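You operate a simulated robot arm through the tools that you are given. There is no shell and no other tool. Be economical: measure what you need, move in short steps, check, and stop when the job is done.

Carry out the task below with a simulated robot arm. There is one attempt and no reset: what you move stays moved.

TASK
Press the orange meter key two times.
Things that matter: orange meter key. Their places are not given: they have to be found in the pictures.

It is judged by the outcome, as a careful person would: the job done as asked, and still so three seconds after it is handed in. It fails if anything else is knocked over, pushed out of place, dropped, spilled or broken.

THE ROBOT
A 6-joint arm with a two-finger parallel gripper, fixed in place. Base frame: the origin is at the foot of the arm, x ahead of it, y to its left, z up. Lengths are in cm, angles in rad, forces in N, time in s.
Its first joint turns from -1.152 to 1.152 rad. Payload 2.7 kg.
Tool frame: the origin (TCP) lies between the finger pads and is the grasp point; the fingertips stand 2.3 cm ahead of it; z points along the fingers, y is the line along which they close. The gripper opens to 9.4 cm. The fingers are 3.8 cm wide and 1 cm thick; the gripper's body (5.4 by 9.6 cm) begins 3.9 cm behind the TCP.
Orientation is that of the tool frame in the base frame, as [roll, pitch, yaw] about the fixed x, y, z axes, in that order (R = Rz(yaw) Ry(pitch) Rx(roll)). With the fingers straight down and closing along the base's y, the tool's x points along the base's -x, its y along +y and its z along -z.

THE INTERFACE
- The arm moves only by the tool jog_arm. Its argument "plan" is a list of rows, each a list of 7 numbers: the turn, a rotation vector about the base's x, y, z in units of 5 degrees (1.0 is 5 degrees), then the shift along the base's x, y, z in units of 30 mm (1.0 is 30 mm), then the gripper command, from -1 (shut) to 1 (fully open), values between in proportion. In form: [[wx, wy, wz, tx, ty, tz, hand], ...]. A call has 1 to 20 rows; each row shifts and turns the commanded pose from where the row before left it. A call with a number of a shift or a turn outside -1 to 1 is refused whole. A row lasts 0.2 s, in which the tool goes at most 5 cm and 0.15 rad; a call with a longer step from one row to the next is refused whole, and so is a gripper value outside its range. A pose out of reach is approached as far as the arm can. The call stops where the force on the tool passes 40 N (or 10 N more than at its start, if that is more) or the arm is blocked; 0.2 s more then pass. The fingers move at their own pace (about 4.5 cm/s each) and stop on an object; they squeeze with about 24 N. The grip force told is the motor's: it shows also when the fingers shut on nothing. Time passes only in rows, and 0.2 s behind the last, so rows that do not move let the fingers close. It gives the time, the measured TCP pose, the force on the tool (base axes), the opening and the grip force at its end, in the units of the frame above (readings bear some noise), and new pictures: "views" is both (left out), scene, wrist or none.
- Cameras (640 x 400 px; columns grow to the right, rows downward): "scene" is fixed at [4.74, -41.62, 141.01]; the picture's right is [0.95, -0.31, 0.00], its down [-0.16, -0.49, -0.86] and it looks along [0.27, 0.81, -0.52] (base axes); focal length 363 px, centre (320, 200). "wrist" rides on the gripper at [-3.9, 0, -4.4] in the tool frame; the picture's right is [0.00, -1.00, 0.00], its down [0.97, 0.00, -0.24] and it looks along [0.24, 0.00, 0.97] (tool axes); focal length 218 px, centre (320, 200).
- point_at(camera, pixels): for up to 12 pixels [column, row] of the newest picture of that camera ("zoom" is the newest enlarged one), the place [x, y, z] in the base frame of the surface seen there, good to about 0.2 cm. No time passes.
- inspect(camera, box): a new picture of the part [left, top, right, bottom] of that camera's present view, enlarged. No time passes.
- close_job(): hands the job in; it is judged then, once.

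Work in short steps. Measure before you move; look again where a grasp or a placing could have gone wrong, and mend it. You have 60 turns and 120 pictures in all, the two below and enlarged ones among them. Open the gripper and draw the arm clear of the work before you hand the job in, unless the task says otherwise; then end with one line.

The tools are called after "Call:" as name(argument=value, ...) on one line, values as JSON. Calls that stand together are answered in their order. jog_arm: Moves the arm, as the interface text tells. Its arguments: {"type":"object","properties":{"plan":{"type":"array","items":{"type":"array","items":{"type":"number"}}},"views":{"type":"string","enum":["both","scene","wrist","none"]}},"required":["plan"]} The other tools are called the same way: point_at (camera, pixels) gives the place of the surface under pixels of a picture; inspect (camera, box) takes an enlarged picture of a part of a camera's view; close_job () hands the job in.

At the start:

```text
time_s: 0.0
tool_pos: [34.22, 10.62, 108.25]
tool_rot: [3.14, 0.0, -3.141]
contact_force: [-0.4, 0.7, -0.2]
width: 9.41
gripper_force: 0.0
```

scene: 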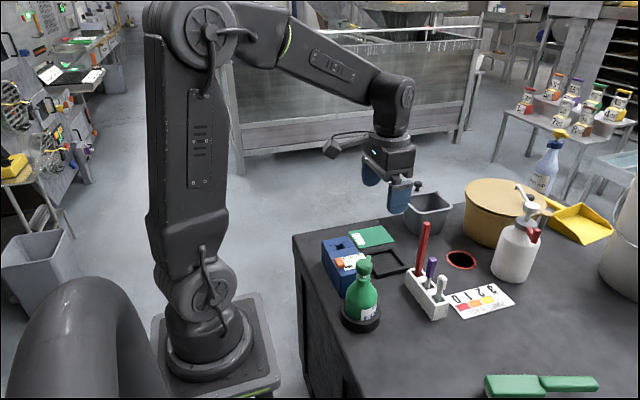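
wrist: 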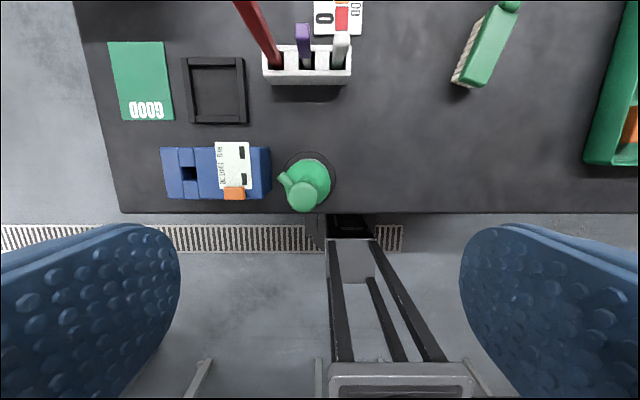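

The blue box with a white meter and orange key sits around scene (345,262) and wrist (235,193). I enlarge both views.

Call:
inspect(camera="scene", box=[310, 220, 410, 300])

Call:
inspect(camera="wrist", box=[150, 130, 280, 211])

Call:
point_at(camera="wrist", pixels=[[234, 193], [227, 193], [242, 193], [234, 188], [234, 198], [232, 165], [180, 160], [262, 170], [262, 190], [305, 175], [304, 195], [190, 190]])

```text
5.00 times, centred on (360, 260) of scene
```

zoom: 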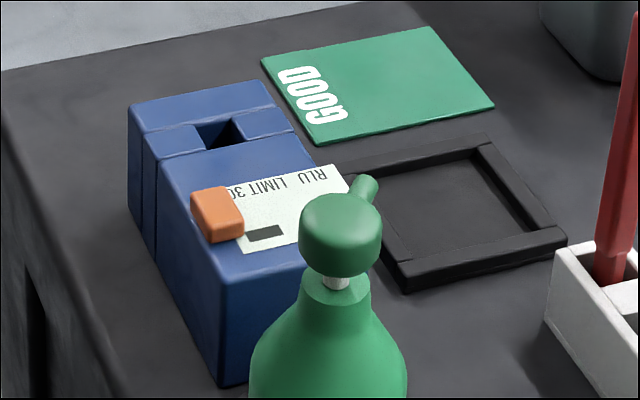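

```text
4.92 times, centred on (215, 170) of wrist
```

zoom: 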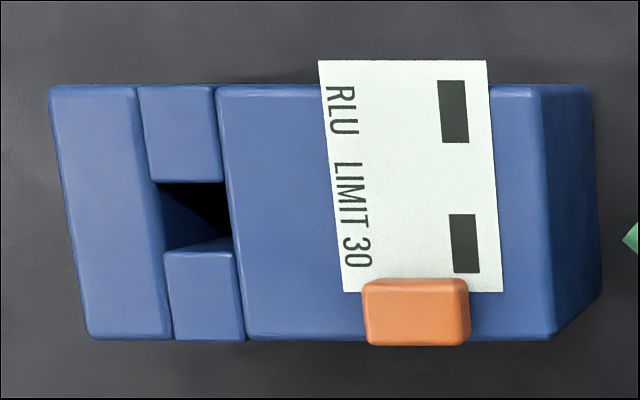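

```text
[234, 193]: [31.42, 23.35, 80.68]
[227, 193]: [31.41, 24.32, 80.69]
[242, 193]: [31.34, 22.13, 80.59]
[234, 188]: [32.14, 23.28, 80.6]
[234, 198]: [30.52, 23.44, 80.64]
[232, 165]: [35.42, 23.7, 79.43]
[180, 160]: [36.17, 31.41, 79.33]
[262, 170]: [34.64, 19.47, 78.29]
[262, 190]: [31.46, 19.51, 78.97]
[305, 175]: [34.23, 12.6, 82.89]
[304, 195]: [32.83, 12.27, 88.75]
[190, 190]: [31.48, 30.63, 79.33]
```

The key's top reads z≈80.6, which is lower than I expected compared with the table. I cross-check with the scene camera.

Call:
point_at(camera="scene", pixels=[[353, 261], [351, 260], [355, 263], [345, 250], [370, 262], [372, 236], [330, 290], [400, 260], [363, 264], [363, 290], [312, 250]])

Call:
point_at(camera="wrist", pixels=[[140, 190], [140, 80], [215, 90], [400, 150], [214, 63], [303, 195], [285, 178]])

```text
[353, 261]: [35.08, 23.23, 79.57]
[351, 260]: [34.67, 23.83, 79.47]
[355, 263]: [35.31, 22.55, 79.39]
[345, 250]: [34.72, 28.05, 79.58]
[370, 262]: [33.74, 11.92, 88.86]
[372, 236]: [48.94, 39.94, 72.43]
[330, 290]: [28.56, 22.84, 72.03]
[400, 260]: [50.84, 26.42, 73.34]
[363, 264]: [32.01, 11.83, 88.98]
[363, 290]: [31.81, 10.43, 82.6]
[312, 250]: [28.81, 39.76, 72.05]
```

```text
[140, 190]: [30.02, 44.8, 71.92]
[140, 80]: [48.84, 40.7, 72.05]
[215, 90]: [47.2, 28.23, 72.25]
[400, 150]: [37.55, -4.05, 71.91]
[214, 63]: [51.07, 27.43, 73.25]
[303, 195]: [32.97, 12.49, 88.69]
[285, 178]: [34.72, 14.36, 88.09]
```

Both cameras agree: the table is near z=72, the meter's top is at 79.4, and the key is centred at (31.4, 23.3) with its top at about 80.65. The bottle top (88.9 at y≈12–14) stays clear. I shut the fingers and move above the key while still high.

Call:
jog_arm(plan=[[0, 0, 0, -0.2, 0.85, 0, -1], [0, 0, 0, -0.2, 0.85, 0, -1], [0, 0, 0, -0.2, 0.85, 0, -1], [0, 0, 0, -0.2, 0.85, -0.4, -1], [0, 0, 0, -0.2, 0.83, -0.6, -1], [0, 0, 0, 0, 0, -1, -1], [0, 0, 0, 0, 0, -1, -1], [0, 0, 0, 0, 0, -1, -1], [0, 0, 0, 0, 0, 0, -1], [0, 0, 0, 0, 0, 0, -1]])

```text
time_s: 2.2
tool_pos: [31.33, 23.26, 96.14]
tool_rot: [-3.14, 0.0, 3.14]
contact_force: [0.9, -0.5, 0.6]
width: 0.0
gripper_force: 23.3
```

scene: 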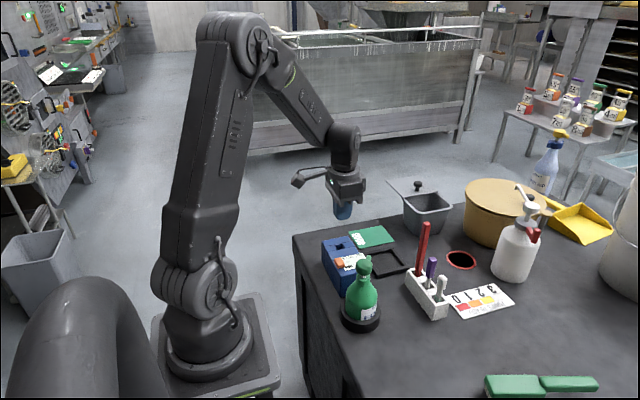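
wrist: 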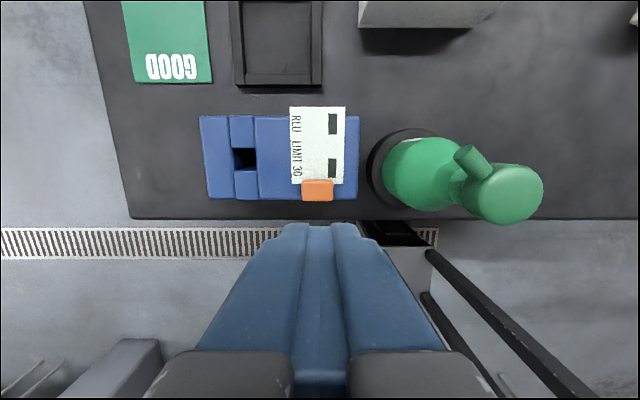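

The key is now at wrist (318,190). I re-measure it, and the bottle's nearest part, from close up.

Call:
point_at(camera="wrist", pixels=[[318, 190], [305, 190], [330, 190], [318, 183], [318, 197], [280, 170], [460, 155], [465, 190], [280, 195]])

```text
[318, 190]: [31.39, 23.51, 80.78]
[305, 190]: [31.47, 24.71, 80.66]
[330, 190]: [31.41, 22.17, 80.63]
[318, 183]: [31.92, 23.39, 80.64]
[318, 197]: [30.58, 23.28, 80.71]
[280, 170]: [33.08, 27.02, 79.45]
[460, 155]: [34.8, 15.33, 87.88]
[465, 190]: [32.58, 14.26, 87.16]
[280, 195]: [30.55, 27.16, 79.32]
```

The key's centre is confirmed at (31.3, 23.4) with its top at 80.7, so contact comes at TCP z≈83.0. I lower to about 84 with the fingers slightly toward the outer edge.

Call:
jog_arm(plan=[[0, 0, 0, -0.1, 0.03, -0.8, -1], [0, 0, 0, 0, 0, -0.8, -1], [0, 0, 0, 0, 0, -0.8, -1], [0, 0, 0, 0, 0, -0.8, -1], [0, 0, 0, 0, 0, -0.5, -1], [0, 0, 0, 0, 0, -0.35, -1], [0, 0, 0, 0, 0, 0, -1]])

Call:
inspect(camera="scene", box=[310, 220, 410, 300])

```text
time_s: 3.8
tool_pos: [31.04, 23.39, 83.93]
tool_rot: [-3.141, -0.001, 3.14]
contact_force: [-0.2, 0.3, -0.5]
width: 0.0
gripper_force: 24.4
```

scene: 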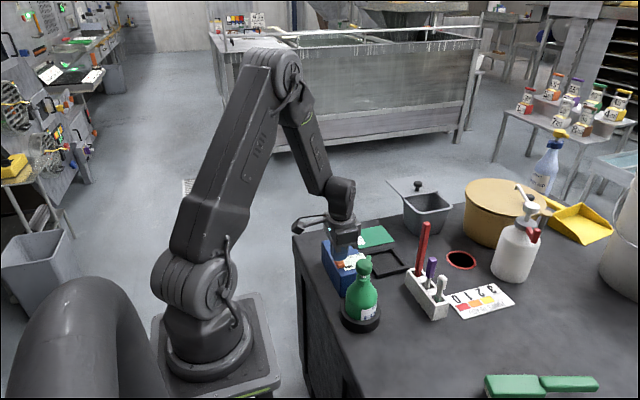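
wrist: 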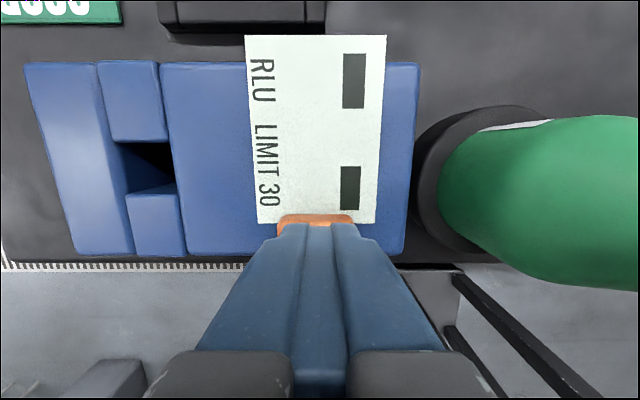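

```text
5.00 times, centred on (360, 260) of scene
```

zoom: 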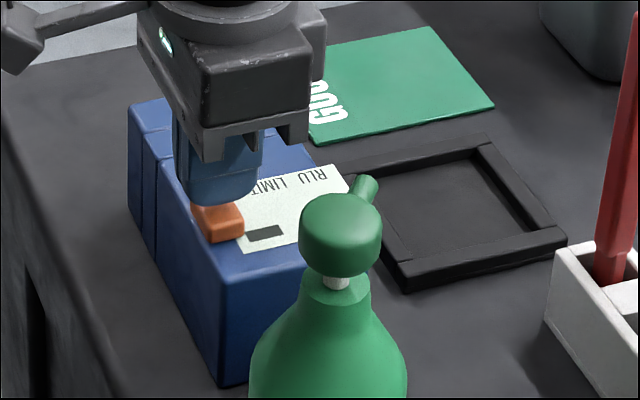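

The fingertips are just above the key. I creep down to about z=82.85 and watch the force.

Call:
jog_arm(plan=[[0, 0, 0, 0, 0, -0.12, -1], [0, 0, 0, 0, 0, -0.12, -1], [0, 0, 0, 0, 0, -0.06, -1], [0, 0, 0, 0, 0, -0.06, -1]], views="none")

```text
time_s: 4.8
tool_pos: [30.93, 23.28, 82.9]
tool_rot: [-3.14, 0.0, 3.141]
contact_force: [0.2, 0.2, 1.4]
width: 0.0
gripper_force: 23.8
```

There is light contact at 1.4 N. I press on in 1 mm steps.

Call:
jog_arm(plan=[[0, 0, 0, 0, 0, -0.035, -1], [0, 0, 0, 0, 0, -0.035, -1]], views="none")

```text
time_s: 5.4
tool_pos: [30.93, 23.38, 82.76]
tool_rot: [3.141, 0.001, 3.141]
contact_force: [-1.2, -1.0, 1.9]
width: 0.01
gripper_force: 24.0
```

Call:
jog_arm(plan=[[0, 0, 0, 0, 0, -0.035, -1], [0, 0, 0, 0, 0, -0.035, -1]], views="none")

```text
time_s: 6.0
tool_pos: [31.0, 23.39, 82.56]
tool_rot: [3.14, 0.0, -3.141]
contact_force: [-1.9, -0.2, 3.7]
width: 0.0
gripper_force: 24.9
```

The force rises like a spring, with no end stop yet. I continue a little and look.

Call:
jog_arm(plan=[[0, 0, 0, 0, 0, -0.035, -1], [0, 0, 0, 0, 0, -0.035, -1]], views="none")

Call:
inspect(camera="scene", box=[325, 235, 375, 275])

```text
time_s: 6.6
tool_pos: [30.89, 23.35, 82.45]
tool_rot: [3.141, -0.001, -3.141]
contact_force: [-5.9, -2.4, 18.8]
width: 0.0
gripper_force: 23.7
```

```text
10.00 times, centred on (350, 255) of scene
```

zoom: 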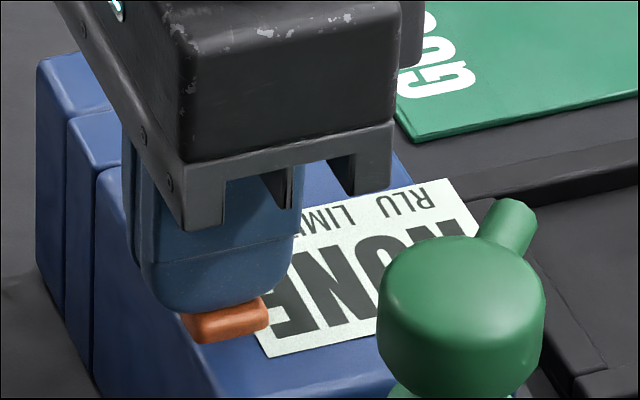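

The key bottomed out (18.8 N at z=82.45) and the display changed, so press one registered. I lift clear so the key comes back up, then look.

Call:
jog_arm(plan=[[0, 0, 0, 0, 0, 0.2, -1], [0, 0, 0, 0, 0, 0.2, -1], [0, 0, 0, 0, 0, 0, -1]], views="wrist")

Call:
inspect(camera="scene", box=[325, 235, 375, 275])

```text
time_s: 7.4
tool_pos: [31.02, 23.2, 83.52]
tool_rot: [-3.141, 0.0, -3.141]
contact_force: [-0.2, 0.3, -0.4]
width: 0.0
gripper_force: 23.6
```

wrist: 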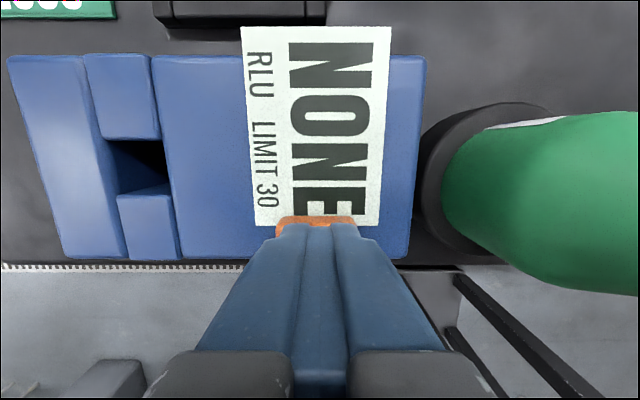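

```text
10.00 times, centred on (350, 255) of scene
```

zoom: 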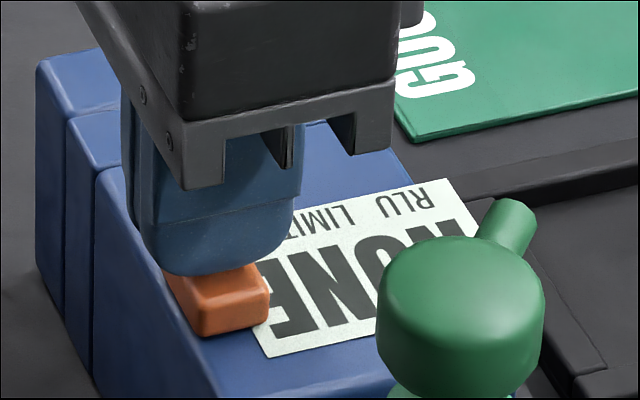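

The key sprang back up and the display reads "NONE". I make the second press down to the same depth, hold briefly, then release.

Call:
jog_arm(plan=[[0, 0, 0, 0, 0, -0.15, -1], [0, 0, 0, 0, 0, -0.1, -1], [0, 0, 0, 0, 0, -0.05, -1], [0, 0, 0, 0, 0, -0.05, -1], [0, 0, 0, 0, 0, -0.05, -1]], views="none")

Call:
inspect(camera="scene", box=[325, 235, 375, 275])

```text
time_s: 8.6
tool_pos: [30.98, 23.29, 82.38]
tool_rot: [-3.14, 0.002, 3.141]
contact_force: [1.9, -6.5, 14.7]
width: 0.0
gripper_force: 24.4
```

```text
10.00 times, centred on (350, 255) of scene
```

zoom: 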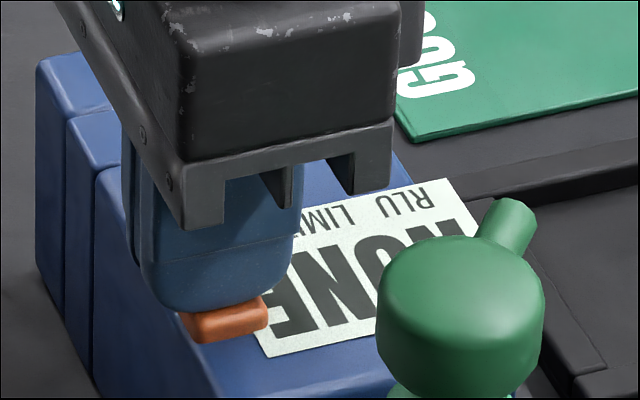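

The key bottomed out a second time at 14.7 N and z=82.38, the same depth as the first press. I lift straight up, and open the gripper only once well above everything.

Call:
jog_arm(plan=[[0, 0, 0, 0, 0, 0.2, -1], [0, 0, 0, 0, 0, 0.4, -1], [0, 0, 0, 0, 0, 0.9, -1], [0, 0, 0, 0, 0, 0.9, -1], [0, 0, 0, 0, 0, 0.9, -1], [0, 0, 0, 0, 0, 0.9, -1], [0, 0, 0, 0, 0, 0.9, -1], [0, 0, 0, 0, 0, 0.9, -1], [0, 0, 0, 0, 0, 0.9, 1], [0, 0, 0, 0, 0, 0.5, 1], [0, 0, 0, 0, 0, 0, 1], [0, 0, 0, 0, 0, 0, 1], [0, 0, 0, 0, 0, 0, 1], [0, 0, 0, 0, 0, 0, 1]])

Call:
inspect(camera="scene", box=[310, 220, 410, 300])

```text
time_s: 11.6
tool_pos: [31.13, 23.52, 104.49]
tool_rot: [-3.141, 0.0, -3.141]
contact_force: [-0.1, 0.6, 0.1]
width: 9.41
gripper_force: 0.1
```

scene: 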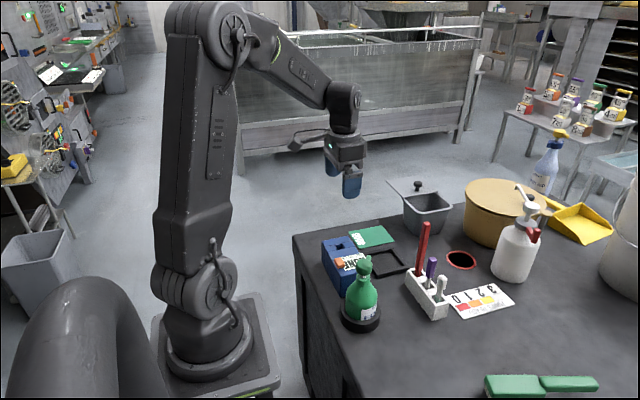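
wrist: 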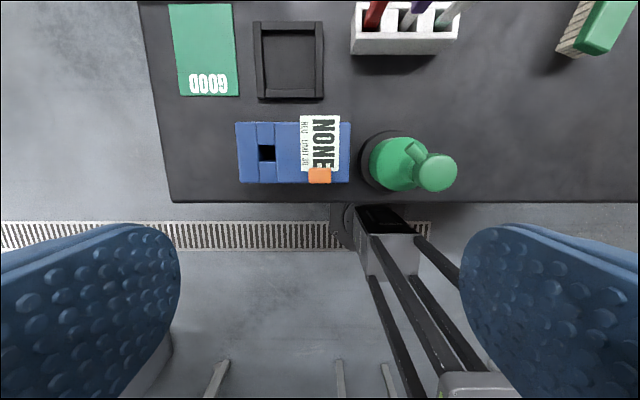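

```text
5.00 times, centred on (360, 260) of scene
```

zoom: 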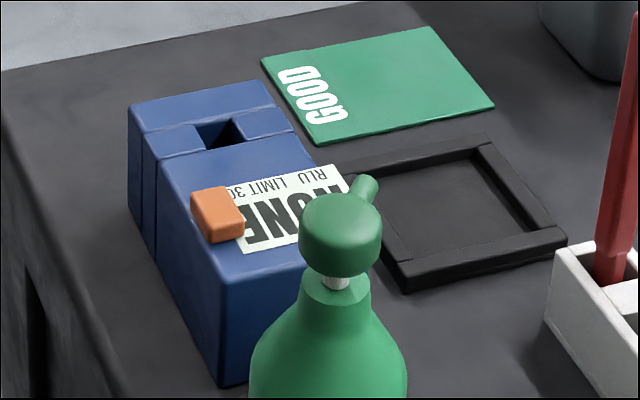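

The key is back up, the meter and its neighbours haven't moved, and the arm is clear with the gripper open. I hand the job in.

Call:
close_job()

```text
The job is handed in.
```

I pressed the orange meter key twice, each time down to its stop with a full release; the meter showed "NONE" after the first press and still did after the second, and nothing else was disturbed.
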